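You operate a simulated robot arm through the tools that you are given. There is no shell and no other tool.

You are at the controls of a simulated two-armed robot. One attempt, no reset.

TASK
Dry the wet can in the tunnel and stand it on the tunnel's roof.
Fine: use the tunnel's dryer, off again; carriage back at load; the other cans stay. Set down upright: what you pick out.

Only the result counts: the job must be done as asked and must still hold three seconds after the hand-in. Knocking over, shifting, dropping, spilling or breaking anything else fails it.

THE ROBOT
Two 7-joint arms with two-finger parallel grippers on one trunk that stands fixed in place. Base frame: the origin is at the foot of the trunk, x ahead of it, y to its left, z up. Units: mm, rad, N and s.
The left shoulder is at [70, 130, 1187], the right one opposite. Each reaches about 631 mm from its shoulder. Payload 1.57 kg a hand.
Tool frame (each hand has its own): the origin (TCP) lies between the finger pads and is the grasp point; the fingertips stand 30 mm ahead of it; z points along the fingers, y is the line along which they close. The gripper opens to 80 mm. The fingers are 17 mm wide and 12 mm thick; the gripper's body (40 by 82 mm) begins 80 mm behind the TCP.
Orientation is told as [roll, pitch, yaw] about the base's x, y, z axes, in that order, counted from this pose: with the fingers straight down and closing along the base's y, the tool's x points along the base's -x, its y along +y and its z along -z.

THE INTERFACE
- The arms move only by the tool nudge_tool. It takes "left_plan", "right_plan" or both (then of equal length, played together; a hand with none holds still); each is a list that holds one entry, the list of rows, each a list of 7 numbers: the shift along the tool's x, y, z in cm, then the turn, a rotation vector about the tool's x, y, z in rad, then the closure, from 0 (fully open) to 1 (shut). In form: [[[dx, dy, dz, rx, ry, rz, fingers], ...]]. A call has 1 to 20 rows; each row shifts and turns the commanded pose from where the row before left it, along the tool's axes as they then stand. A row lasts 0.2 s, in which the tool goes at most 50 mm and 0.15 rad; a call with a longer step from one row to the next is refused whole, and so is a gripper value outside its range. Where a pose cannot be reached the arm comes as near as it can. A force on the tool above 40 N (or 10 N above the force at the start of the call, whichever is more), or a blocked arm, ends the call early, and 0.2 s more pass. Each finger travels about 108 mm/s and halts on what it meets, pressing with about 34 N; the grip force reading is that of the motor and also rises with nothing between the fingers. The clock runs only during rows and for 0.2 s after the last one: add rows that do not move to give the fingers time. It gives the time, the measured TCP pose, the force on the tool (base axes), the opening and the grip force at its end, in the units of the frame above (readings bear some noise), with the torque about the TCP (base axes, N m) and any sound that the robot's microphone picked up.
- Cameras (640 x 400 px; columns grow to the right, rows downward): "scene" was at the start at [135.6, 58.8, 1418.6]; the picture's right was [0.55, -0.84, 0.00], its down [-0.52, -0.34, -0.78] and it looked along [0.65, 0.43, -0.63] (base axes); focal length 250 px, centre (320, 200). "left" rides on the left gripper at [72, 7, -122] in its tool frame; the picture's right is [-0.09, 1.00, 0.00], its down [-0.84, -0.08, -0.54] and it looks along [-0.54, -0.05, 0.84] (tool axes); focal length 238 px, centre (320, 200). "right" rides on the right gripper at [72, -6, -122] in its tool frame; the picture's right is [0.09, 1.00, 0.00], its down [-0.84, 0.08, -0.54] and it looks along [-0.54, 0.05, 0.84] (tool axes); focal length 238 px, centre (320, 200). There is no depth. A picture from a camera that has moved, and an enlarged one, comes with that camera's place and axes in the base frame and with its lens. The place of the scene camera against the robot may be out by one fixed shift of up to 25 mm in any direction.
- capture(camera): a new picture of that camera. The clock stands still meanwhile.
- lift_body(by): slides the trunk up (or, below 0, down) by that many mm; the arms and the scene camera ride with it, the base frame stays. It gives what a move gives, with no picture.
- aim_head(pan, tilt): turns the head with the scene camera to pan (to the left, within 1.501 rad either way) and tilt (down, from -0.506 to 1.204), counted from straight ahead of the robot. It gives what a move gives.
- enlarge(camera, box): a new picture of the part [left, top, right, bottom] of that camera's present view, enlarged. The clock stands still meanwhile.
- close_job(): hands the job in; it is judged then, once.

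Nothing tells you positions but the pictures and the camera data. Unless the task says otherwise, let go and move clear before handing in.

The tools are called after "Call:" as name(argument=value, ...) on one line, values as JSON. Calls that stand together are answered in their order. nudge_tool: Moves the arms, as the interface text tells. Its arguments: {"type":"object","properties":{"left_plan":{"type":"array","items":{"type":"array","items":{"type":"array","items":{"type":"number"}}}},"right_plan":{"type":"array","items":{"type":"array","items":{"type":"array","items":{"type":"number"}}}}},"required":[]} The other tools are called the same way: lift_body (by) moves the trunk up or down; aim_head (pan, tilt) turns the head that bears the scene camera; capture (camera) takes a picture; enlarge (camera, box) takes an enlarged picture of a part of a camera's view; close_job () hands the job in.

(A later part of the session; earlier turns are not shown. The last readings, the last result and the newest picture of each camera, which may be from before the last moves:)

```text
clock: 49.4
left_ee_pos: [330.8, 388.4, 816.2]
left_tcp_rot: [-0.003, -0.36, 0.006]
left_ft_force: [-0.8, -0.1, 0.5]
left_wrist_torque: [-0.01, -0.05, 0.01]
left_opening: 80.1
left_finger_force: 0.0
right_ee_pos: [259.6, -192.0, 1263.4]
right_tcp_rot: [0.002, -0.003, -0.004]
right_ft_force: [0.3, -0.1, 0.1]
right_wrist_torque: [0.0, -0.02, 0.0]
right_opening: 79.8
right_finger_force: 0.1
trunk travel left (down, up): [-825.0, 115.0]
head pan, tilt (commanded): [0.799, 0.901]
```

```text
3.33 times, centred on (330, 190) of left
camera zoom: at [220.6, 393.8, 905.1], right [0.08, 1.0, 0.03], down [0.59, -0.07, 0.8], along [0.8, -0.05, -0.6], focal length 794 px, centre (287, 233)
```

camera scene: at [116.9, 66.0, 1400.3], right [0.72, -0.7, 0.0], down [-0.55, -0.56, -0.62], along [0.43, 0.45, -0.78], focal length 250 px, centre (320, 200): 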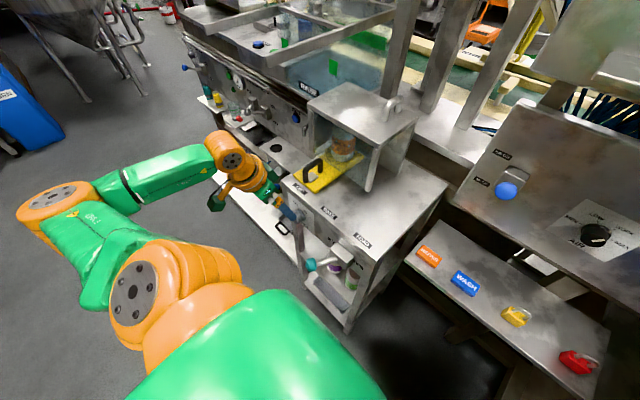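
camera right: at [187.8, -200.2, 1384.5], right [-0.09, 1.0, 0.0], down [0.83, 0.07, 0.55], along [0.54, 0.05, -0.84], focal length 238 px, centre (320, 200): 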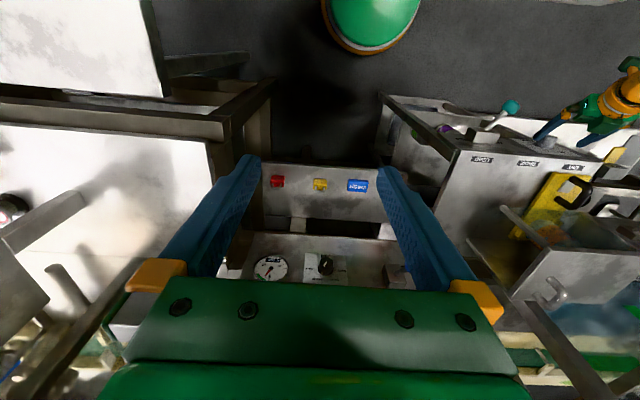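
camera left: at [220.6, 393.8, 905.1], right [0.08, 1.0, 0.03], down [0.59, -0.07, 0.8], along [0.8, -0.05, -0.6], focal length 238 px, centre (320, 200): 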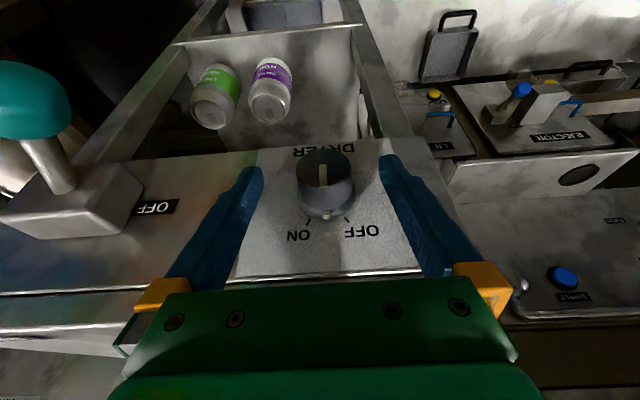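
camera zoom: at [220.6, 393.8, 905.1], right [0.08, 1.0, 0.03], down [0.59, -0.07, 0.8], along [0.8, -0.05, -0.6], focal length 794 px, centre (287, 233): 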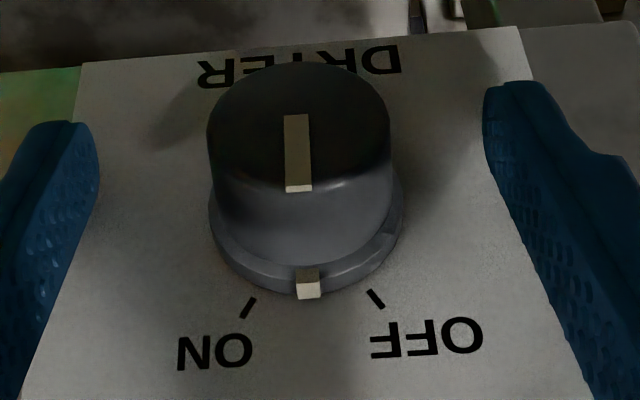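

The pointer is midway, straight up. I'll pull back 3 mm from the panel, roll slightly the other way, regrip, and turn the rest.

Call:
nudge_tool(left_plan=[[[0.28, 0.13, -0.1, 0.094, 0, -0.0342, 0], [0, 0, 0, 0, 0, 0, 0.4], [0, 0, 0, 0, 0, 0, 0.7], [0, 0, 0, 0, 0, 0, 1], [0, 0, 0, 0, 0, 0, 1], [0, -0.13, 0.006, -0.094, 0, 0.0342, 1], [0, -0.13, 0.006, -0.094, 0, 0.0342, 1], [0, -0.13, 0.006, -0.094, 0, 0.0342, 1], [0, -0.13, 0.006, -0.094, 0, 0.0342, 1], [0, -0.13, 0.006, -0.094, 0, 0.0342, 1]]])

Call:
capture(camera="left")

```text
clock: 50.9
left_ee_pos: [331.6, 388.5, 811.3]
left_tcp_rot: [0.07, -0.342, -0.012]
left_ft_force: [-1.1, 27.1, -13.2]
left_wrist_torque: [0.29, 0.14, 0.08]
left_opening: 34.2
left_finger_force: 41.6
left hand out of reach, approached as far as the arm can: row 1
right_ee_pos: [263.6, -185.1, 1263.5]
right_tcp_rot: [-0.005, -0.002, -0.006]
right_ft_force: [-1.1, -0.5, -1.5]
right_wrist_torque: [0.06, 0.04, -0.03]
right_opening: 80.0
right_finger_force: 0.1
trunk travel left (down, up): [-825.0, 115.0]
head pan, tilt (commanded): [0.799, 0.901]
stopped in row 7 (left hand): the force on the tool passed its limit at 42 N (the readings are from after the stop); the commanded pose is now the measured one
```

```text
taken
camera left: at [221.7, 388.9, 902.2], right [0.08, 0.99, 0.1], down [0.61, -0.12, 0.79], along [0.79, 0.0, -0.61], focal length 238 px, centre (320, 200)
```

left: 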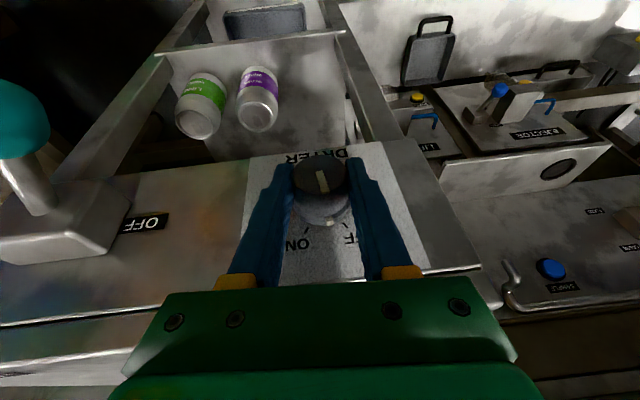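

The first row clipped and left the grip off-centre, so it pushed sideways on the knob. I'll open, recentre cleanly at zero roll, and check before gripping again.

Call:
nudge_tool(left_plan=[[[0, 0, 0, 0, 0, 0, 0.6], [0, 0, 0, 0, 0, 0, 0.2], [0, 0, 0, 0, 0, 0, 0], [0.15, 0.12, -0.25, 0.033, 0, -0.012, 0], [0.15, 0.12, -0.25, 0.033, 0, -0.012, 0], [0, 0, 0, 0, 0, 0, 0]]])

Call:
enlarge(camera="left", box=[240, 110, 420, 270])

```text
clock: 52.3
left_ee_pos: [326.8, 382.8, 819.1]
left_tcp_rot: [-0.008, -0.353, 0.008]
left_ft_force: [-0.3, 0.5, 0.6]
left_wrist_torque: [-0.04, -0.02, -0.04]
left_opening: 80.2
left_finger_force: 0.1
right_ee_pos: [259.4, -192.9, 1263.0]
right_tcp_rot: [0.002, -0.006, -0.005]
right_ft_force: [-0.4, -0.3, -0.1]
right_wrist_torque: [-0.01, 0.01, -0.02]
right_opening: 80.1
right_finger_force: 0.1
trunk travel left (down, up): [-825.0, 115.0]
head pan, tilt (commanded): [0.799, 0.901]
```

```text
2.50 times, centred on (330, 190) of left
camera zoom: at [217.2, 389.0, 909.1], right [0.08, 1.0, 0.02], down [0.6, -0.07, 0.8], along [0.8, -0.05, -0.6], focal length 596 px, centre (295, 225)
```

zoom: 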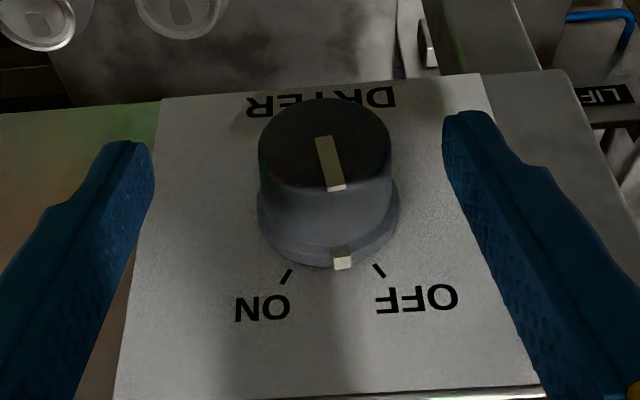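

Call:
nudge_tool(left_plan=[[[0.08, 0.41, 0.22, 0, 0, 0, 0], [0.08, 0.41, 0.22, 0, 0, 0, 0], [0, 0, 0, 0, 0, 0, 0], [0, 0, 0, 0, 0, 0, 0.4], [0, 0, 0, 0, 0, 0, 0.7], [0, 0, 0, 0, 0, 0, 1], [0, 0, 0, 0, 0, 0, 1]]])

Call:
nudge_tool(left_plan=[[[0, -0.13, 0.006, -0.094, 0, 0.0342, 1], [0, -0.13, 0.006, -0.094, 0, 0.0342, 1], [0, -0.13, 0.006, -0.094, 0, 0.0342, 1]]])

Call:
enlarge(camera="left", box=[240, 110, 420, 270])

```text
clock: 53.9
left_ee_pos: [326.9, 389.3, 815.9]
left_tcp_rot: [-0.006, -0.352, 0.007]
left_ft_force: [0.7, 0.7, 1.6]
left_wrist_torque: [-0.01, 0.03, 0.13]
left_opening: 34.7
left_finger_force: 41.9
right_ee_pos: [261.2, -192.7, 1263.1]
right_tcp_rot: [0.004, -0.007, -0.005]
right_ft_force: [-0.1, -0.2, 1.2]
right_wrist_torque: [0.0, 0.01, 0.0]
right_opening: 80.0
right_finger_force: 0.0
trunk travel left (down, up): [-825.0, 115.0]
head pan, tilt (commanded): [0.799, 0.901]
```

```text
clock: 54.7
left_ee_pos: [326.7, 385.9, 815.4]
left_tcp_rot: [0.315, -0.34, -0.101]
left_ft_force: [6.7, 3.0, 7.6]
left_wrist_torque: [0.06, 0.3, -0.14]
left_opening: 34.1
left_finger_force: 42.1
right_ee_pos: [262.6, -193.0, 1262.1]
right_tcp_rot: [0.004, -0.005, -0.005]
right_ft_force: [-0.2, 0.3, 0.9]
right_wrist_torque: [0.0, -0.03, -0.02]
right_opening: 80.2
right_finger_force: 0.1
trunk travel left (down, up): [-825.0, 115.0]
head pan, tilt (commanded): [0.799, 0.901]
```

```text
2.50 times, centred on (330, 190) of left
camera zoom: at [217.5, 365.3, 902.6], right [0.08, 0.94, 0.32], down [0.6, -0.3, 0.74], along [0.8, 0.13, -0.59], focal length 596 px, centre (295, 225)
```

zoom: 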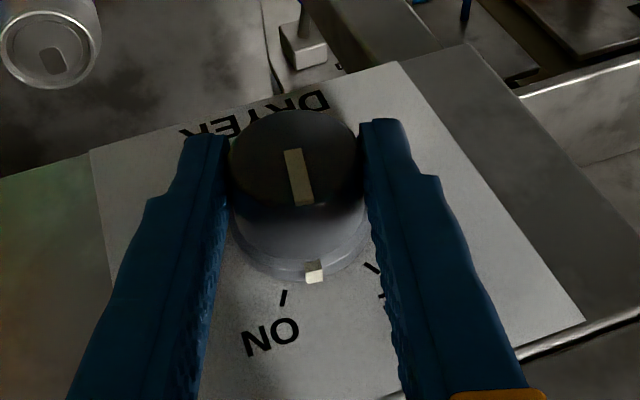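

Call:
nudge_tool(left_plan=[[[0, -0.1, 0.005, -0.075, 0, 0.0274, 1], [0, -0.1, 0.005, -0.075, 0, 0.0274, 1], [0, -0.09, 0.005, -0.066, 0, 0.024, 1]]])

Call:
enlarge(camera="left", box=[240, 110, 420, 270])

```text
clock: 55.5
left_ee_pos: [326.8, 383.8, 814.0]
left_tcp_rot: [0.556, -0.305, -0.177]
left_ft_force: [9.8, 4.0, 11.1]
left_wrist_torque: [0.1, -0.6, -0.18]
left_opening: 34.0
left_finger_force: 41.3
right_ee_pos: [261.7, -195.1, 1262.4]
right_tcp_rot: [0.004, -0.003, -0.005]
right_ft_force: [-0.3, -0.4, 0.0]
right_wrist_torque: [0.0, 0.03, 0.0]
right_opening: 79.9
right_finger_force: 0.0
trunk travel left (down, up): [-825.0, 115.0]
head pan, tilt (commanded): [0.799, 0.901]
```

```text
2.50 times, centred on (330, 190) of left
camera zoom: at [217.6, 343.0, 894.3], right [0.08, 0.84, 0.53], down [0.6, -0.46, 0.65], along [0.8, 0.27, -0.54], focal length 596 px, centre (295, 225)
```

zoom: 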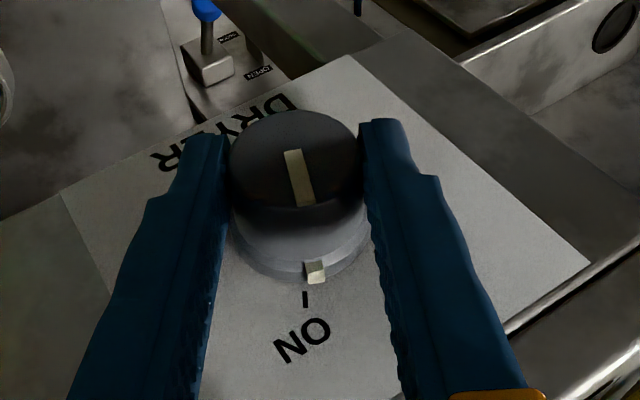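

Almost at ON. One more regrip for the last few degrees.

Call:
nudge_tool(left_plan=[[[0, 0, 0, 0, 0, 0, 0.6], [0, 0, 0, 0, 0, 0, 0.2], [0, 0, 0, 0, 0, 0, 0], [0, 0.17, 0, 0.122, 0, -0.0445, 0], [0, 0.17, 0, 0.122, 0, -0.0445, 0], [0, 0.17, 0, 0.122, 0, -0.0445, 0], [0, 0, 0, 0, 0, 0, 0]]])

Call:
enlarge(camera="left", box=[240, 110, 420, 270])

```text
clock: 57.1
left_ee_pos: [325.5, 388.1, 814.9]
left_tcp_rot: [0.142, -0.348, -0.043]
left_ft_force: [0.5, -0.1, 0.7]
left_wrist_torque: [0.02, -0.01, -0.01]
left_opening: 80.0
left_finger_force: 0.1
right_ee_pos: [260.3, -193.5, 1263.1]
right_tcp_rot: [0.003, -0.005, -0.004]
right_ft_force: [0.0, 0.2, -0.7]
right_wrist_torque: [0.02, -0.02, 0.0]
right_opening: 80.0
right_finger_force: 0.1
trunk travel left (down, up): [-825.0, 115.0]
head pan, tilt (commanded): [0.799, 0.901]
```

```text
2.50 times, centred on (330, 190) of left
camera zoom: at [215.5, 382.3, 904.7], right [0.08, 0.98, 0.16], down [0.6, -0.18, 0.78], along [0.8, 0.04, -0.6], focal length 596 px, centre (295, 225)
```

zoom: 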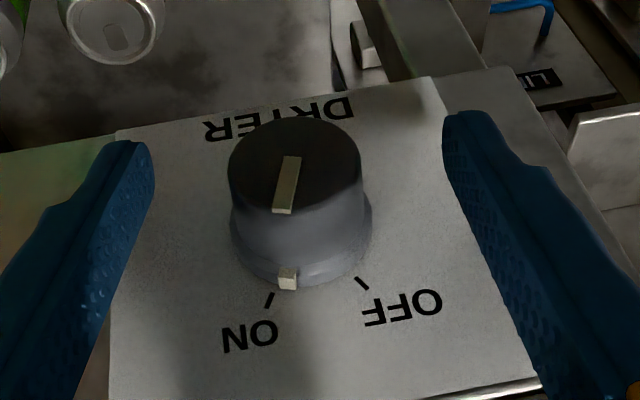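

Call:
nudge_tool(left_plan=[[[0, 0, 0, 0, 0, 0, 0.4], [0, 0, 0, 0, 0, 0, 0.7], [0, 0, 0, 0, 0, 0, 1], [0, 0, 0, 0, 0, 0, 1], [0, -0.1, 0.005, -0.075, 0, 0.0274, 1], [0, -0.1, 0.005, -0.075, 0, 0.0274, 1]]])

Call:
enlarge(camera="left", box=[240, 110, 420, 270])

```text
clock: 58.5
left_ee_pos: [325.0, 385.9, 814.5]
left_tcp_rot: [0.315, -0.336, -0.102]
left_ft_force: [0.7, 0.6, 0.4]
left_wrist_torque: [0.0, 0.14, -0.44]
left_opening: 33.7
left_finger_force: 41.7
right_ee_pos: [259.7, -192.9, 1263.2]
right_tcp_rot: [0.002, -0.005, -0.006]
right_ft_force: [0.4, -0.1, 0.7]
right_wrist_torque: [0.01, -0.02, 0.0]
right_opening: 80.0
right_finger_force: 0.0
trunk travel left (down, up): [-825.0, 115.0]
head pan, tilt (commanded): [0.799, 0.901]
```

```text
2.50 times, centred on (330, 190) of left
camera zoom: at [215.7, 365.7, 902.3], right [0.08, 0.94, 0.32], down [0.6, -0.3, 0.74], along [0.8, 0.13, -0.59], focal length 596 px, centre (295, 225)
```

zoom: 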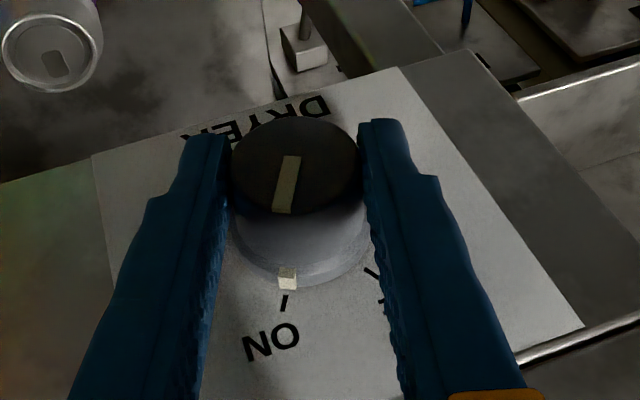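

Call:
nudge_tool(left_plan=[[[0, -0.08, 0.004, -0.056, 0, 0.0205, 1], [0, -0.08, 0.004, -0.056, 0, 0.0205, 1], [0, 0, 0, 0, 0, 0, 1]]])

Call:
enlarge(camera="left", box=[240, 110, 420, 270])

Call:
enlarge(camera="scene", box=[270, 70, 430, 230])

```text
clock: 59.3
left_ee_pos: [325.8, 383.8, 812.9]
left_tcp_rot: [0.437, -0.32, -0.141]
left_ft_force: [1.0, -1.4, -1.4]
left_wrist_torque: [-0.71, 0.32, 0.04]
left_opening: 34.5
left_finger_force: 41.7
right_ee_pos: [260.7, -193.2, 1262.8]
right_tcp_rot: [0.004, -0.003, -0.006]
right_ft_force: [0.1, -0.5, 0.5]
right_wrist_torque: [-0.01, -0.03, -0.02]
right_opening: 80.1
right_finger_force: 0.0
trunk travel left (down, up): [-825.0, 115.0]
head pan, tilt (commanded): [0.799, 0.901]
```

```text
2.50 times, centred on (330, 190) of left
camera zoom: at [215.8, 354.3, 898.3], right [0.08, 0.9, 0.43], down [0.6, -0.39, 0.7], along [0.8, 0.2, -0.57], focal length 596 px, centre (295, 225)
```

zoom: 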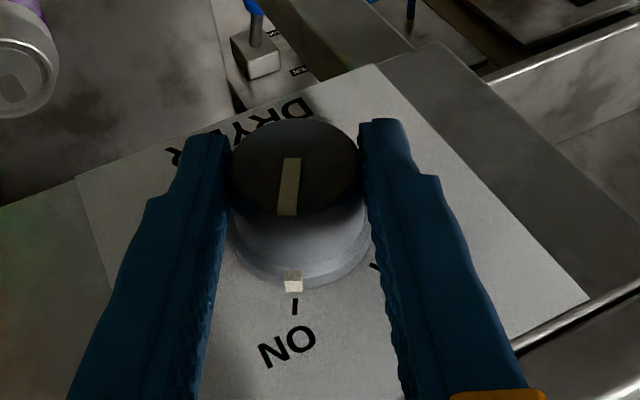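

```text
2.50 times, centred on (350, 150) of scene
camera zoom: at [117.3, 66.0, 1400.3], right [0.72, -0.7, 0.0], down [-0.55, -0.56, -0.62], along [0.43, 0.45, -0.78], focal length 624 px, centre (245, 325)
```

zoom: 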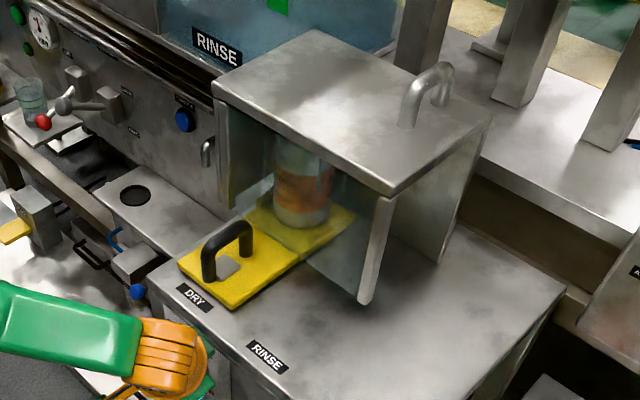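

The pointer sits on the ON mark and the knob is against its stop. I'll wait and watch the drops.

Call:
nudge_tool(left_plan=[[[0, 0, 0, 0, 0, 0, 1], [0, 0, 0, 0, 0, 0, 1], [0, 0, 0, 0, 0, 0, 1], [0, 0, 0, 0, 0, 0, 1], [0, 0, 0, 0, 0, 0, 1], [0, 0, 0, 0, 0, 0, 1], [0, 0, 0, 0, 0, 0, 1], [0, 0, 0, 0, 0, 0, 1], [0, 0, 0, 0, 0, 0, 1], [0, 0, 0, 0, 0, 0, 1]]])

Call:
enlarge(camera="scene", box=[315, 100, 385, 160])

```text
clock: 61.5
left_ee_pos: [325.1, 384.3, 813.4]
left_tcp_rot: [0.436, -0.321, -0.138]
left_ft_force: [-0.7, -4.0, -6.0]
left_wrist_torque: [-0.48, 0.05, -0.18]
left_opening: 34.2
left_finger_force: 41.6
right_ee_pos: [260.8, -193.3, 1263.3]
right_tcp_rot: [0.004, -0.005, -0.005]
right_ft_force: [0.2, -0.4, -0.4]
right_wrist_torque: [0.0, 0.03, -0.01]
right_opening: 80.0
right_finger_force: 0.1
trunk travel left (down, up): [-825.0, 115.0]
head pan, tilt (commanded): [0.799, 0.901]
```

```text
6.67 times, centred on (350, 130) of scene
camera zoom: at [117.4, 65.9, 1400.2], right [0.72, -0.7, 0.0], down [-0.55, -0.56, -0.62], along [0.43, 0.45, -0.78], focal length 1663 px, centre (120, 667)
```

zoom: 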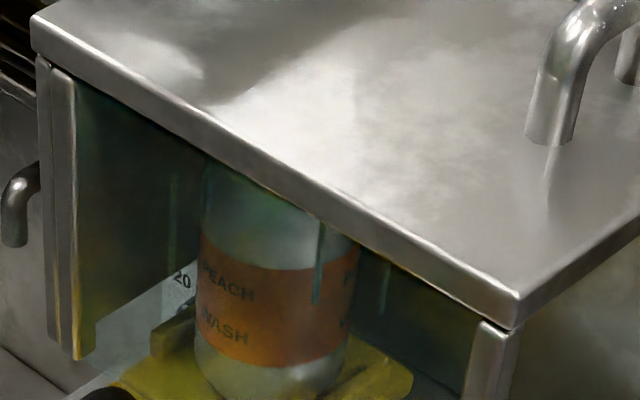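

The drops look gone already. There is a small notice with "20" inside the tunnel, so I'll try to read it while the dryer runs.

Call:
enlarge(camera="scene", box=[322, 128, 352, 160])

Call:
aim_head(pan=0.5, tilt=0.7)

Call:
capture(camera="scene")

```text
12.50 times, centred on (337, 144) of scene
camera zoom: at [117.4, 65.9, 1400.2], right [0.72, -0.7, 0.0], down [-0.55, -0.56, -0.62], along [0.43, 0.45, -0.78], focal length 3118 px, centre (108, 900)
```

zoom: 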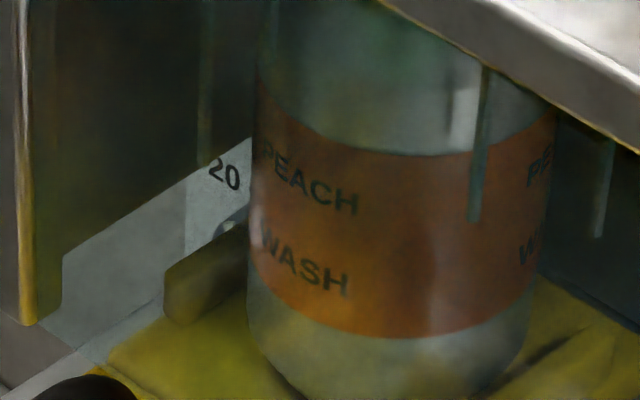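

```text
clock: 62.3
left_ee_pos: [326.5, 383.5, 813.1]
left_tcp_rot: [0.437, -0.321, -0.14]
left_ft_force: [-1.4, -4.2, -7.9]
left_wrist_torque: [-0.48, 0.09, -0.14]
left_opening: 34.0
left_finger_force: 41.8
right_ee_pos: [260.6, -193.1, 1263.8]
right_tcp_rot: [0.004, -0.002, -0.005]
right_ft_force: [1.1, 0.6, -0.1]
right_wrist_torque: [0.02, 0.04, 0.0]
right_opening: 79.9
right_finger_force: 0.0
trunk travel left (down, up): [-825.0, 115.0]
head pan, tilt (commanded): [0.499, 0.7]
```

```text
taken
camera scene: at [139.3, 52.5, 1416.3], right [0.48, -0.88, 0.0], down [-0.57, -0.31, -0.76], along [0.67, 0.37, -0.65], focal length 250 px, centre (320, 200)
```

scene: 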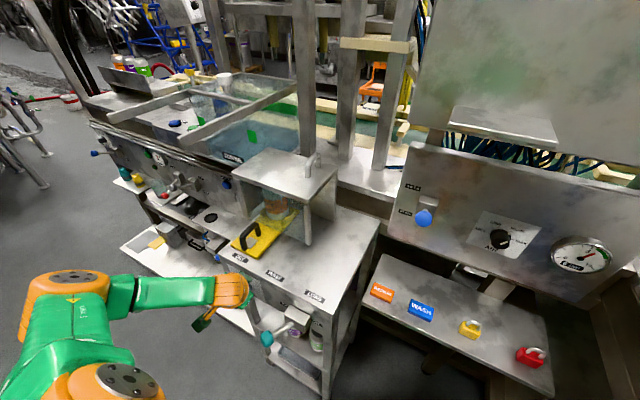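

Call:
enlarge(camera="scene", box=[230, 170, 320, 250])

Call:
nudge_tool(left_plan=[[[0, 0, 0, 0, 0, 0, 1], [0, 0, 0, 0, 0, 0, 1], [0, 0, 0, 0, 0, 0, 1], [0, 0, 0, 0, 0, 0, 1], [0, 0, 0, 0, 0, 0, 1], [0, 0, 0, 0, 0, 0, 1], [0, 0, 0, 0, 0, 0, 1], [0, 0, 0, 0, 0, 0, 1], [0, 0, 0, 0, 0, 0, 1], [0, 0, 0, 0, 0, 0, 1], [0, 0, 0, 0, 0, 0, 1], [0, 0, 0, 0, 0, 0, 1], [0, 0, 0, 0, 0, 0, 1], [0, 0, 0, 0, 0, 0, 1], [0, 0, 0, 0, 0, 0, 1]]])

Call:
enlarge(camera="scene", box=[230, 170, 320, 250])

```text
5.00 times, centred on (275, 210) of scene
camera zoom: at [139.3, 52.5, 1416.3], right [0.48, -0.88, 0.0], down [-0.57, -0.31, -0.76], along [0.67, 0.37, -0.65], focal length 1247 px, centre (545, 150)
```

zoom: 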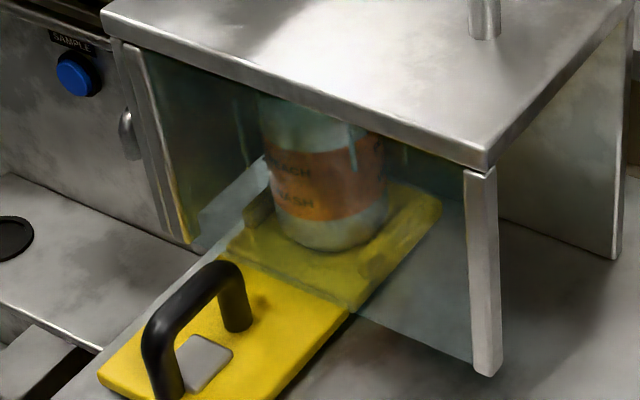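

```text
clock: 65.5
left_ee_pos: [326.0, 385.4, 812.9]
left_tcp_rot: [0.438, -0.32, -0.139]
left_ft_force: [-4.3, -6.7, -11.7]
left_wrist_torque: [-0.36, 0.23, -0.11]
left_opening: 34.2
left_finger_force: 41.5
right_ee_pos: [261.0, -193.4, 1263.5]
right_tcp_rot: [0.004, -0.004, -0.005]
right_ft_force: [0.1, 0.5, 0.3]
right_wrist_torque: [0.0, 0.0, 0.0]
right_opening: 79.7
right_finger_force: 0.0
trunk travel left (down, up): [-825.0, 115.0]
head pan, tilt (commanded): [0.499, 0.7]
```

```text
5.00 times, centred on (275, 210) of scene
camera zoom: at [139.3, 52.4, 1416.4], right [0.48, -0.88, 0.0], down [-0.57, -0.31, -0.76], along [0.67, 0.37, -0.64], focal length 1247 px, centre (545, 150)
```

zoom: 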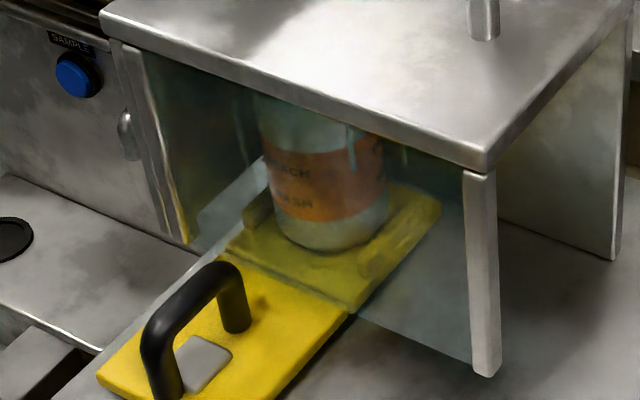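

No drops remain visible on the can through the glass, and it has had over 7 s of drying. I'll turn the knob back toward OFF.

Call:
nudge_tool(left_plan=[[[0, 0.13, 0.006, 0.094, 0, -0.0342, 1], [0, 0.13, 0.006, 0.094, 0, -0.0342, 1], [0, 0.13, 0.006, 0.094, 0, -0.0342, 1], [0, 0.13, 0.006, 0.094, 0, -0.0342, 1]]])

Call:
enlarge(camera="left", box=[240, 110, 420, 270])

```text
clock: 66.5
left_ee_pos: [325.7, 389.4, 813.6]
left_tcp_rot: [0.015, -0.353, 0.0]
left_ft_force: [-0.1, -2.8, -1.1]
left_wrist_torque: [-0.06, 1.14, 0.04]
left_opening: 34.4
left_finger_force: 42.0
right_ee_pos: [261.2, -194.1, 1262.9]
right_tcp_rot: [0.002, -0.002, -0.004]
right_ft_force: [0.0, 0.1, -0.4]
right_wrist_torque: [-0.01, 0.01, -0.01]
right_opening: 80.0
right_finger_force: 0.0
trunk travel left (down, up): [-825.0, 115.0]
head pan, tilt (commanded): [0.499, 0.7]
```

```text
2.50 times, centred on (330, 190) of left
camera zoom: at [215.9, 394.5, 904.7], right [0.08, 1.0, 0.05], down [0.6, -0.09, 0.8], along [0.8, -0.04, -0.6], focal length 596 px, centre (295, 225)
```

zoom: 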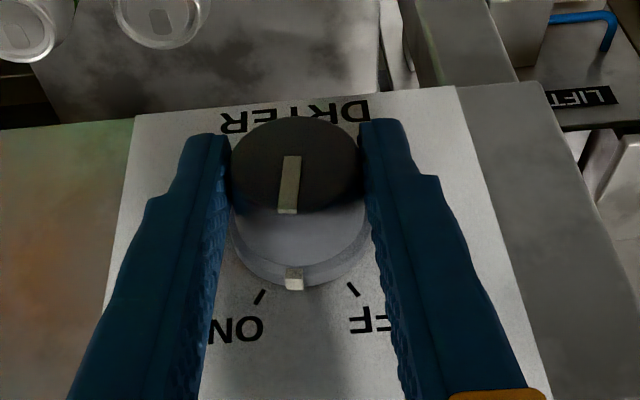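

Call:
nudge_tool(left_plan=[[[0, 0, 0, 0, 0, 0, 0.6], [0, 0, 0, 0, 0, 0, 0.2], [0, 0, 0, 0, 0, 0, 0], [0, -0.13, 0, -0.094, 0, 0.0342, 0], [0, -0.13, 0, -0.094, 0, 0.0342, 0], [0, -0.13, 0, -0.094, 0, 0.0342, 0], [0, -0.13, 0, -0.094, 0, 0.0342, 0], [0, -0.13, 0, -0.094, 0, 0.0342, 0], [0, 0, 0, 0, 0, 0, 0]]])

Call:
enlarge(camera="left", box=[240, 110, 420, 270])

```text
clock: 68.5
left_ee_pos: [327.1, 382.5, 814.4]
left_tcp_rot: [0.542, -0.309, -0.173]
left_ft_force: [-0.2, 0.5, -0.3]
left_wrist_torque: [-0.02, 0.02, 0.01]
left_opening: 80.1
left_finger_force: 0.1
right_ee_pos: [259.8, -194.0, 1263.2]
right_tcp_rot: [0.004, -0.005, -0.005]
right_ft_force: [0.0, 0.5, -1.0]
right_wrist_torque: [0.0, 0.02, -0.02]
right_opening: 79.9
right_finger_force: 0.0
trunk travel left (down, up): [-825.0, 115.0]
head pan, tilt (commanded): [0.499, 0.7]
```

```text
2.50 times, centred on (330, 190) of left
camera zoom: at [216.5, 344.4, 895.4], right [0.08, 0.85, 0.52], down [0.6, -0.46, 0.66], along [0.8, 0.26, -0.55], focal length 596 px, centre (295, 225)
```

zoom: 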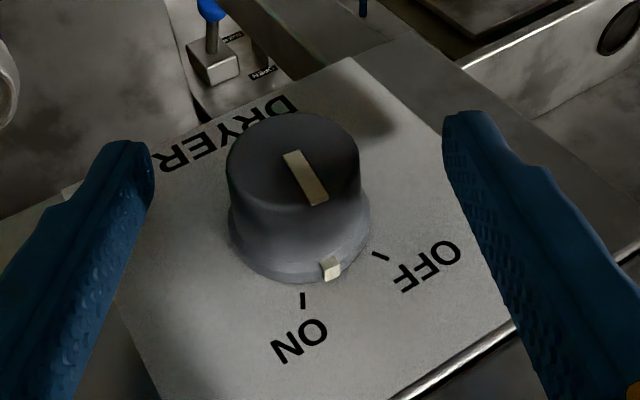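

Pointer is midway. I'll grip here and roll back to finish the turn to OFF.

Call:
nudge_tool(left_plan=[[[0, 0, 0, 0, 0, 0, 0.4], [0, 0, 0, 0, 0, 0, 0.7], [0, 0, 0, 0, 0, 0, 1], [0, 0, 0, 0, 0, 0, 1], [0, 0.13, 0.006, 0.094, 0, -0.0342, 1], [0, 0.13, 0.006, 0.094, 0, -0.0342, 1], [0, 0.13, 0.006, 0.094, 0, -0.0342, 1], [0, 0.13, 0.006, 0.094, 0, -0.0342, 1], [0, 0.13, 0.006, 0.094, 0, -0.0342, 1]]])

Call:
enlarge(camera="left", box=[240, 110, 420, 270])

```text
clock: 70.5
left_ee_pos: [325.3, 389.8, 815.7]
left_tcp_rot: [0.016, -0.353, 0.001]
left_ft_force: [0.3, 1.2, 6.8]
left_wrist_torque: [-0.02, 1.0, 0.2]
left_opening: 34.2
left_finger_force: 42.4
right_ee_pos: [260.4, -194.7, 1263.6]
right_tcp_rot: [0.002, -0.006, -0.005]
right_ft_force: [0.1, -0.5, 0.2]
right_wrist_torque: [-0.02, 0.01, -0.01]
right_opening: 80.0
right_finger_force: 0.2
trunk travel left (down, up): [-825.0, 115.0]
head pan, tilt (commanded): [0.499, 0.7]
```

```text
2.50 times, centred on (330, 190) of left
camera zoom: at [216.5, 394.5, 905.7], right [0.08, 1.0, 0.05], down [0.6, -0.09, 0.8], along [0.8, -0.04, -0.6], focal length 596 px, centre (295, 225)
```

zoom: 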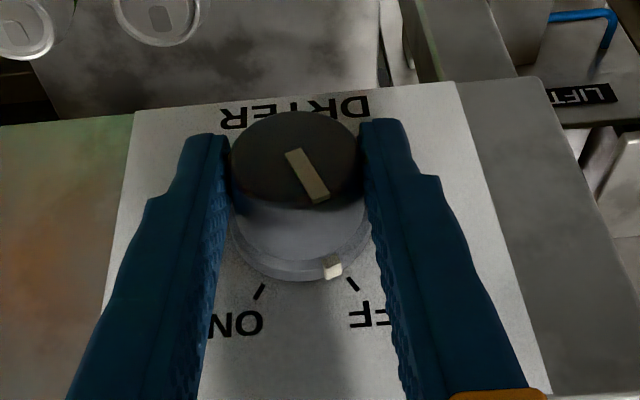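

Near OFF but a few degrees short. One more regrip to reach the stop.

Call:
nudge_tool(left_plan=[[[0, 0, 0, 0, 0, 0, 0.6], [0, 0, 0, 0, 0, 0, 0.2], [0, 0, 0, 0, 0, 0, 0], [0, -0.13, 0, -0.094, 0, 0.0342, 0], [0, -0.13, 0, -0.094, 0, 0.0342, 0], [0, -0.13, 0, -0.094, 0, 0.0342, 0], [0, 0, 0, 0, 0, 0, 0.4], [0, 0, 0, 0, 0, 0, 0.7], [0, 0, 0, 0, 0, 0, 1], [0, 0, 0, 0, 0, 0, 1], [0, 0.13, 0.006, 0.094, 0, -0.0342, 1], [0, 0.13, 0.006, 0.094, 0, -0.0342, 1], [0, 0.13, 0.006, 0.094, 0, -0.0342, 1]]])

Call:
enlarge(camera="left", box=[240, 110, 420, 270])

```text
clock: 73.3
left_ee_pos: [325.3, 389.4, 816.2]
left_tcp_rot: [0.013, -0.35, -0.002]
left_ft_force: [-2.1, -2.5, -3.0]
left_wrist_torque: [0.62, 0.6, -0.02]
left_opening: 34.2
left_finger_force: 41.9
right_ee_pos: [261.2, -192.5, 1263.3]
right_tcp_rot: [0.003, -0.004, -0.007]
right_ft_force: [-0.2, 0.3, 0.2]
right_wrist_torque: [0.0, 0.0, 0.0]
right_opening: 80.0
right_finger_force: 0.1
trunk travel left (down, up): [-825.0, 115.0]
head pan, tilt (commanded): [0.499, 0.7]
```

```text
2.50 times, centred on (330, 190) of left
camera zoom: at [215.5, 394.8, 905.4], right [0.08, 1.0, 0.04], down [0.6, -0.09, 0.8], along [0.8, -0.04, -0.6], focal length 596 px, centre (295, 225)
```

zoom: 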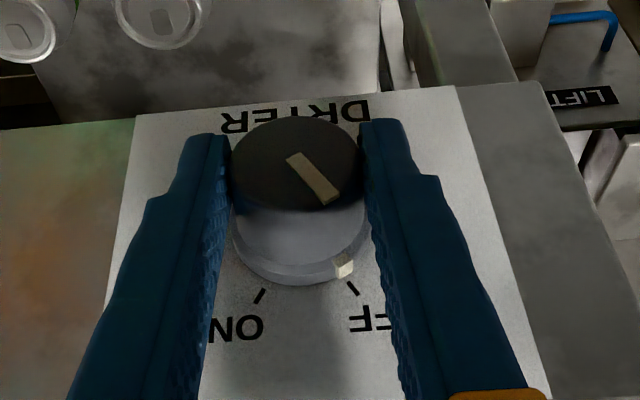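

The pointer is on OFF and the knob is against its stop. I'll release, back off and rise, then verify.

Call:
nudge_tool(left_plan=[[[0, 0, 0, 0, 0, 0, 0.6], [0, 0, 0, 0, 0, 0, 0.2], [0, 0, 0, 0, 0, 0, 0], [0.94, 0, -0.342, 0, 0, 0, 0], [0.94, 0, -0.342, 0, 0, 0, 0], [0.94, 0, -0.342, 0, 0, 0, 0], [0.94, 0, -0.342, 0, 0, 0, 0], [-0.68, 0, -1.88, 0, 0, 0, 0], [-0.68, 0, -1.88, 0, 0, 0, 0], [-0.68, 0, -1.88, 0, 0, 0, 0], [-0.68, 0, -1.88, 0, 0, 0, 0], [-0.68, 0, -1.88, 0, 0, 0, 0], [-0.68, 0, -1.88, 0, 0, 0, 0]]])

Call:
capture(camera="left")

Call:
enlarge(camera="left", box=[270, 100, 400, 200])

Call:
capture(camera="scene")

```text
clock: 76.1
left_ee_pos: [285.8, 386.4, 937.4]
left_tcp_rot: [0.013, -0.354, 0.001]
left_ft_force: [-0.2, 0.1, 0.2]
left_wrist_torque: [0.04, -0.01, 0.0]
left_opening: 80.0
left_finger_force: 0.1
right_ee_pos: [260.3, -194.8, 1263.0]
right_tcp_rot: [0.004, -0.004, -0.005]
right_ft_force: [0.0, -0.6, -0.2]
right_wrist_torque: [-0.02, 0.01, -0.02]
right_opening: 79.9
right_finger_force: 0.1
trunk travel left (down, up): [-825.0, 115.0]
head pan, tilt (commanded): [0.499, 0.7]
```

```text
taken
camera left: at [176.3, 391.4, 1026.3], right [0.08, 1.0, 0.04], down [0.6, -0.09, 0.8], along [0.8, -0.04, -0.6], focal length 238 px, centre (320, 200)
```

left: 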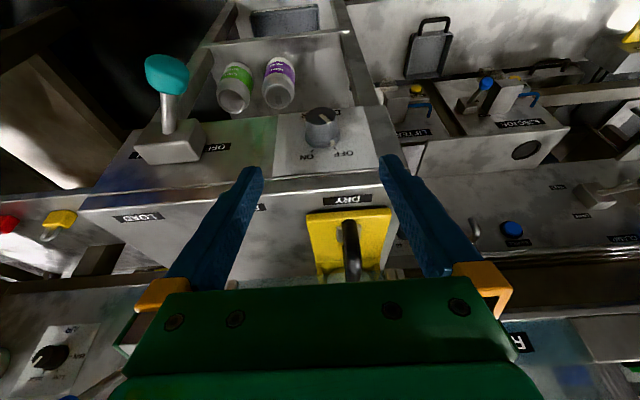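

```text
4.00 times, centred on (335, 150) of left
camera zoom: at [176.3, 391.4, 1026.3], right [0.08, 1.0, 0.04], down [0.6, -0.09, 0.8], along [0.8, -0.04, -0.6], focal length 953 px, centre (260, 400)
```

zoom: 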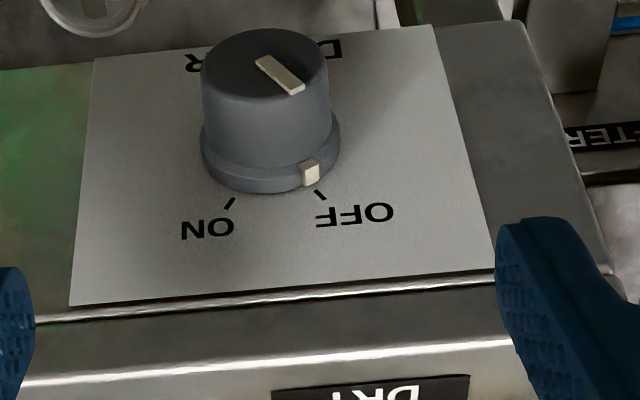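

```text
taken
camera scene: at [138.0, 51.6, 1416.6], right [0.48, -0.88, 0.0], down [-0.57, -0.31, -0.77], along [0.67, 0.37, -0.64], focal length 250 px, centre (320, 200)
```

scene: 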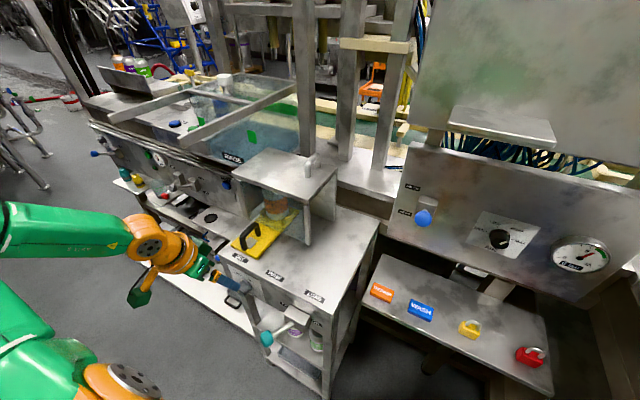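

The dryer points to OFF as it did at the start. Now for the carriage: I'll take a 30° tilt and come over the handle again.

Call:
nudge_tool(left_plan=[[[0, 0, 0, 0, -0.085, 0, 0], [0, 0, 0, 0.012, -0.085, -0.004, 0], [-2.13, 0.48, 0.146, 0, 0, 0, 0], [-2.13, 0.48, 0.146, 0, 0, 0, 0], [-2.13, 0.48, 0.146, 0, 0, 0, 0], [-2.13, 0.48, 0.146, 0, 0, 0, 0], [-2.13, 0.48, 0.146, 0, 0, 0, 0]]])

Call:
capture(camera="left")

Call:
enlarge(camera="left", box=[240, 50, 440, 290])

```text
clock: 77.7
left_ee_pos: [384.3, 406.5, 980.3]
left_tcp_rot: [0.005, -0.521, 0.006]
left_ft_force: [0.7, 0.6, -0.8]
left_wrist_torque: [0.03, 0.0, -0.01]
left_opening: 79.7
left_finger_force: 0.0
left hand out of reach, approached as far as the arm can: row 7
right_ee_pos: [261.9, -194.0, 1263.5]
right_tcp_rot: [0.005, -0.003, -0.005]
right_ft_force: [1.4, 0.1, -0.8]
right_wrist_torque: [0.01, -0.02, 0.01]
right_opening: 79.9
right_finger_force: 0.1
trunk travel left (down, up): [-825.0, 115.0]
head pan, tilt (commanded): [0.499, 0.7]
```

```text
taken
camera left: at [260.1, 411.6, 1051.2], right [0.07, 1.0, 0.05], down [0.46, -0.08, 0.89], along [0.89, -0.04, -0.46], focal length 238 px, centre (320, 200)
```

left: 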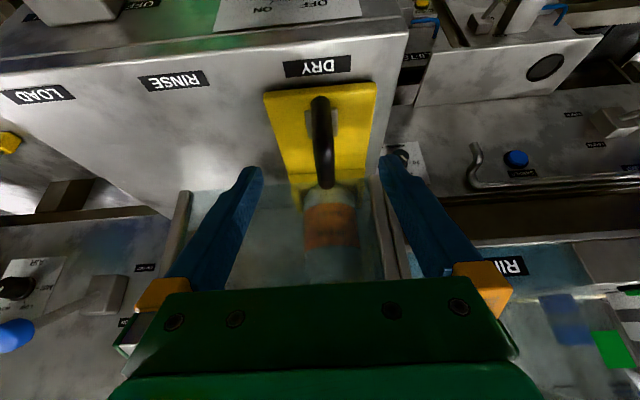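

```text
1.67 times, centred on (340, 170) of left
camera zoom: at [260.1, 411.6, 1051.2], right [0.07, 1.0, 0.05], down [0.46, -0.08, 0.89], along [0.89, -0.04, -0.46], focal length 397 px, centre (287, 250)
```

zoom: 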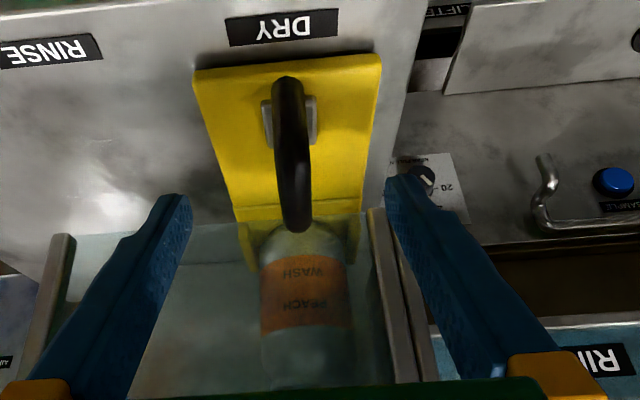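

The can shows no drops now. The handle is at y≈410; I'll go down onto it.

Call:
nudge_tool(left_plan=[[[0, 0.09, 1.39, 0, 0, 0, 0], [0, 0.09, 1.39, 0, 0, 0, 0], [0, 0.09, 1.39, 0, 0, 0, 0], [0, 0.09, 1.39, 0, 0, 0, 0]]])

Call:
enlarge(camera="left", box=[240, 50, 440, 290])

Call:
enlarge(camera="scene", box=[180, 150, 350, 300])

```text
clock: 78.7
left_ee_pos: [401.7, 415.6, 947.6]
left_tcp_rot: [0.024, -0.525, 0.009]
left_ft_force: [-0.4, 0.9, -0.3]
left_wrist_torque: [0.01, 0.02, 0.01]
left_opening: 80.0
left_finger_force: 0.0
left hand out of reach, approached as far as the arm can: row 2, 3, 4
right_ee_pos: [260.9, -193.0, 1263.3]
right_tcp_rot: [0.007, -0.004, -0.005]
right_ft_force: [-0.1, -0.7, -0.3]
right_wrist_torque: [0.02, -0.01, 0.0]
right_opening: 79.9
right_finger_force: 0.0
trunk travel left (down, up): [-825.0, 115.0]
head pan, tilt (commanded): [0.499, 0.7]
```

```text
1.67 times, centred on (340, 170) of left
camera zoom: at [277.5, 418.4, 1018.4], right [0.06, 1.0, 0.07], down [0.45, -0.09, 0.89], along [0.89, -0.02, -0.46], focal length 397 px, centre (287, 250)
```

zoom: 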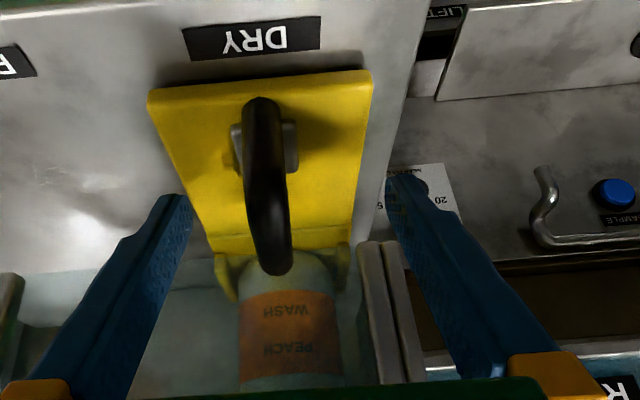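

```text
2.67 times, centred on (265, 225) of scene
camera zoom: at [139.3, 52.1, 1416.4], right [0.48, -0.88, 0.0], down [-0.57, -0.31, -0.76], along [0.67, 0.37, -0.64], focal length 665 px, centre (467, 133)
```

zoom: 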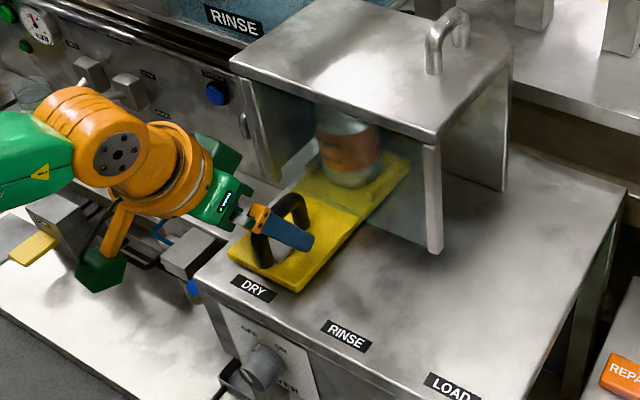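

Call:
nudge_tool(left_plan=[[[0, 0, 0, 0, -0.13, 0, 0], [0, 0, 0, 0, -0.13, 0, 0], [0, 0, 0, 0, 0, 0, 0]]])

Call:
enlarge(camera="left", box=[240, 50, 440, 290])

```text
clock: 79.5
left_ee_pos: [390.0, 405.0, 957.3]
left_tcp_rot: [0.001, -0.781, 0.001]
left_ft_force: [0.2, 0.3, -0.1]
left_wrist_torque: [0.0, 0.0, 0.0]
left_opening: 80.0
left_finger_force: 0.1
left hand out of reach, approached as far as the arm can: row 1
right_ee_pos: [262.0, -192.7, 1262.0]
right_tcp_rot: [0.003, -0.003, -0.006]
right_ft_force: [1.1, -0.5, 0.2]
right_wrist_torque: [0.01, 0.02, -0.03]
right_opening: 80.0
right_finger_force: 0.1
trunk travel left (down, up): [-825.0, 115.0]
head pan, tilt (commanded): [0.499, 0.7]
```

```text
1.67 times, centred on (340, 170) of left
camera zoom: at [252.8, 411.8, 992.2], right [0.06, 1.0, 0.07], down [0.21, -0.08, 0.97], along [0.98, -0.05, -0.22], focal length 397 px, centre (287, 250)
```

zoom: 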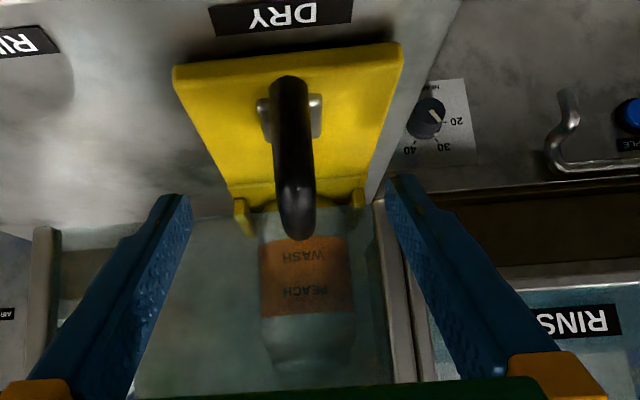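

Call:
nudge_tool(left_plan=[[[0.25, 0.13, 1.11, 0, 0, 0, 0], [0.25, 0.13, 1.11, 0, 0, 0, 0], [0.25, 0.13, 1.11, 0, 0, 0, 0]]])

Call:
enlarge(camera="left", box=[240, 50, 440, 290])

```text
clock: 80.3
left_ee_pos: [407.8, 412.3, 927.8]
left_tcp_rot: [0.0, -0.783, 0.003]
left_ft_force: [0.9, -0.1, -0.8]
left_wrist_torque: [0.0, 0.02, -0.01]
left_opening: 79.8
left_finger_force: 0.0
right_ee_pos: [261.3, -193.1, 1262.9]
right_tcp_rot: [0.003, -0.004, -0.005]
right_ft_force: [0.8, -0.6, -0.3]
right_wrist_torque: [0.01, 0.01, -0.01]
right_opening: 80.3
right_finger_force: 0.1
trunk travel left (down, up): [-825.0, 115.0]
head pan, tilt (commanded): [0.499, 0.7]
```

```text
1.67 times, centred on (340, 170) of left
camera zoom: at [269.8, 418.0, 963.9], right [0.06, 1.0, 0.07], down [0.21, -0.08, 0.97], along [0.98, -0.05, -0.22], focal length 397 px, centre (287, 250)
```

zoom: 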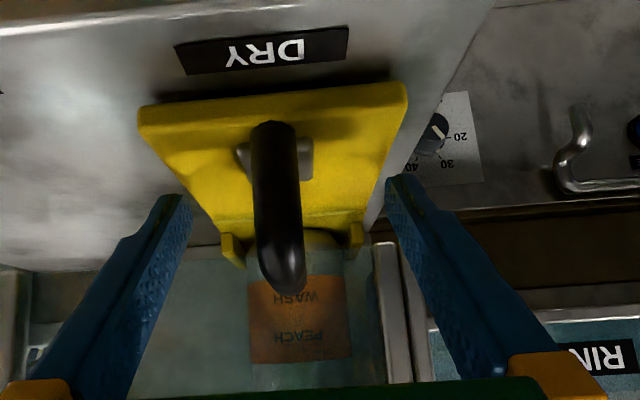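

Call:
nudge_tool(left_plan=[[[0, 0, 0, 0, 0, 0, 0.4], [0, 0, 0, 0, 0, 0, 0.7], [0, 0, 0, 0, 0, 0, 1], [0, 0, 0, 0, 0, 0, 1], [0, -0.3, 0, 0, 0, 0, 1], [0, -0.6, 0, 0, 0, 0, 1], [0, -0.8, 0, 0, 0, 0, 1], [0, -0.8, 0, 0, 0, 0, 1], [0, -0.8, 0, 0, 0, 0, 1], [0, -0.8, 0, 0, 0, 0, 1], [0, -0.8, 0, 0, 0, 0, 1], [0, -0.8, 0, 0, 0, 0, 1], [0, -0.8, 0, 0, 0, 0, 1], [0, -0.6, 0, 0, 0, 0, 1], [0, -0.3, 0, 0, 0, 0, 1]]])

Call:
capture(camera="left")

Call:
capture(camera="scene")

```text
clock: 83.5
left_ee_pos: [406.3, 336.4, 928.0]
left_tcp_rot: [0.002, -0.784, 0.001]
left_ft_force: [1.5, 1.0, 10.6]
left_wrist_torque: [0.01, 0.8, -0.08]
left_opening: 15.8
left_finger_force: 31.2
right_ee_pos: [259.5, -194.9, 1261.8]
right_tcp_rot: [0.005, -0.005, -0.005]
right_ft_force: [-0.9, 0.8, -0.4]
right_wrist_torque: [-0.01, 0.0, 0.0]
right_opening: 80.1
right_finger_force: 0.1
trunk travel left (down, up): [-825.0, 115.0]
head pan, tilt (commanded): [0.499, 0.7]
```

```text
taken
camera left: at [269.6, 341.2, 963.8], right [0.06, 1.0, 0.07], down [0.21, -0.08, 0.97], along [0.98, -0.05, -0.21], focal length 238 px, centre (320, 200)
```

left: 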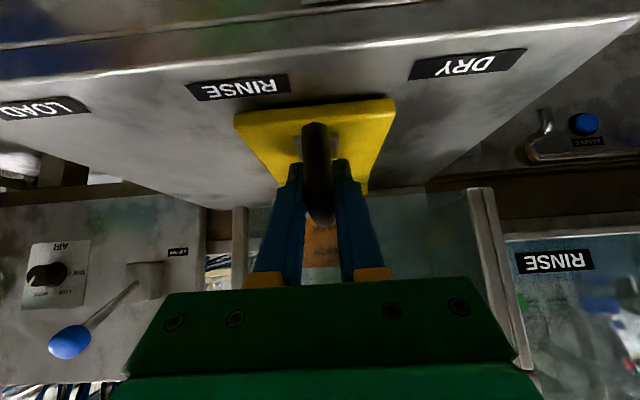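

```text
taken
camera scene: at [137.2, 50.2, 1416.8], right [0.48, -0.88, 0.0], down [-0.56, -0.31, -0.77], along [0.67, 0.37, -0.64], focal length 250 px, centre (320, 200)
```

scene: 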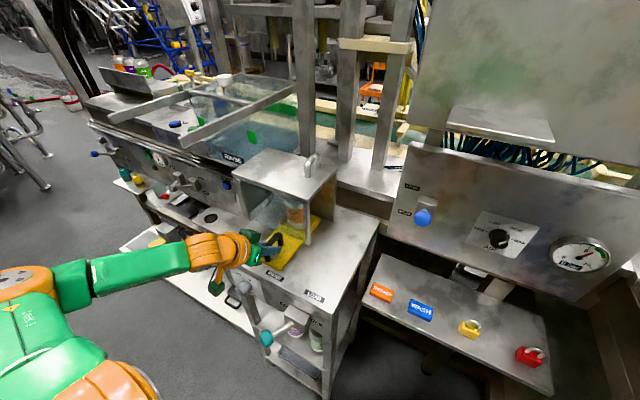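

Sliding well. Continuing toward LOAD.

Call:
nudge_tool(left_plan=[[[0, -0.4, 0, 0, 0, 0, 1], [0, -0.8, 0, 0, 0, 0, 1], [0, -0.8, 0, 0, 0, 0, 1], [0, -0.8, 0, 0, 0, 0, 1], [0, -0.8, 0, 0, 0, 0, 1], [0, -0.8, 0, 0, 0, 0, 1], [0, -0.8, 0, 0, 0, 0, 1], [0, -0.8, 0, 0, 0, 0, 1], [0, -0.4, 0, 0, 0, 0, 1]]])

Call:
capture(camera="left")

```text
clock: 85.5
left_ee_pos: [407.9, 271.6, 927.9]
left_tcp_rot: [0.003, -0.784, 0.001]
left_ft_force: [5.5, -0.1, 12.5]
left_wrist_torque: [0.07, -0.09, -0.08]
left_opening: 15.8
left_finger_force: 31.3
right_ee_pos: [259.0, -194.5, 1262.2]
right_tcp_rot: [0.005, -0.005, -0.005]
right_ft_force: [-0.7, 0.6, 0.9]
right_wrist_torque: [0.01, 0.01, -0.01]
right_opening: 80.0
right_finger_force: 0.1
trunk travel left (down, up): [-825.0, 115.0]
head pan, tilt (commanded): [0.499, 0.7]
```

```text
taken
camera left: at [269.6, 277.6, 963.5], right [0.06, 1.0, 0.07], down [0.21, -0.08, 0.97], along [0.98, -0.05, -0.21], focal length 238 px, centre (320, 200)
```

left: 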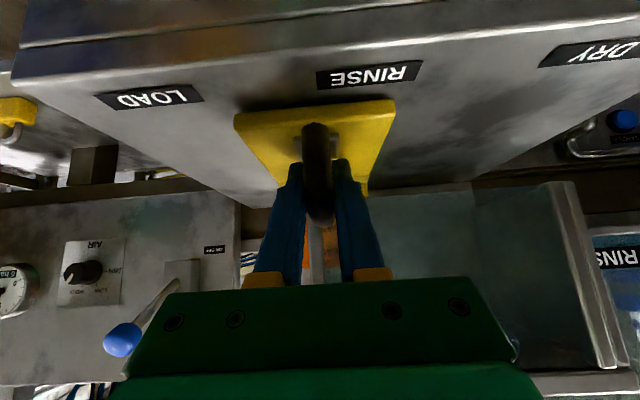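

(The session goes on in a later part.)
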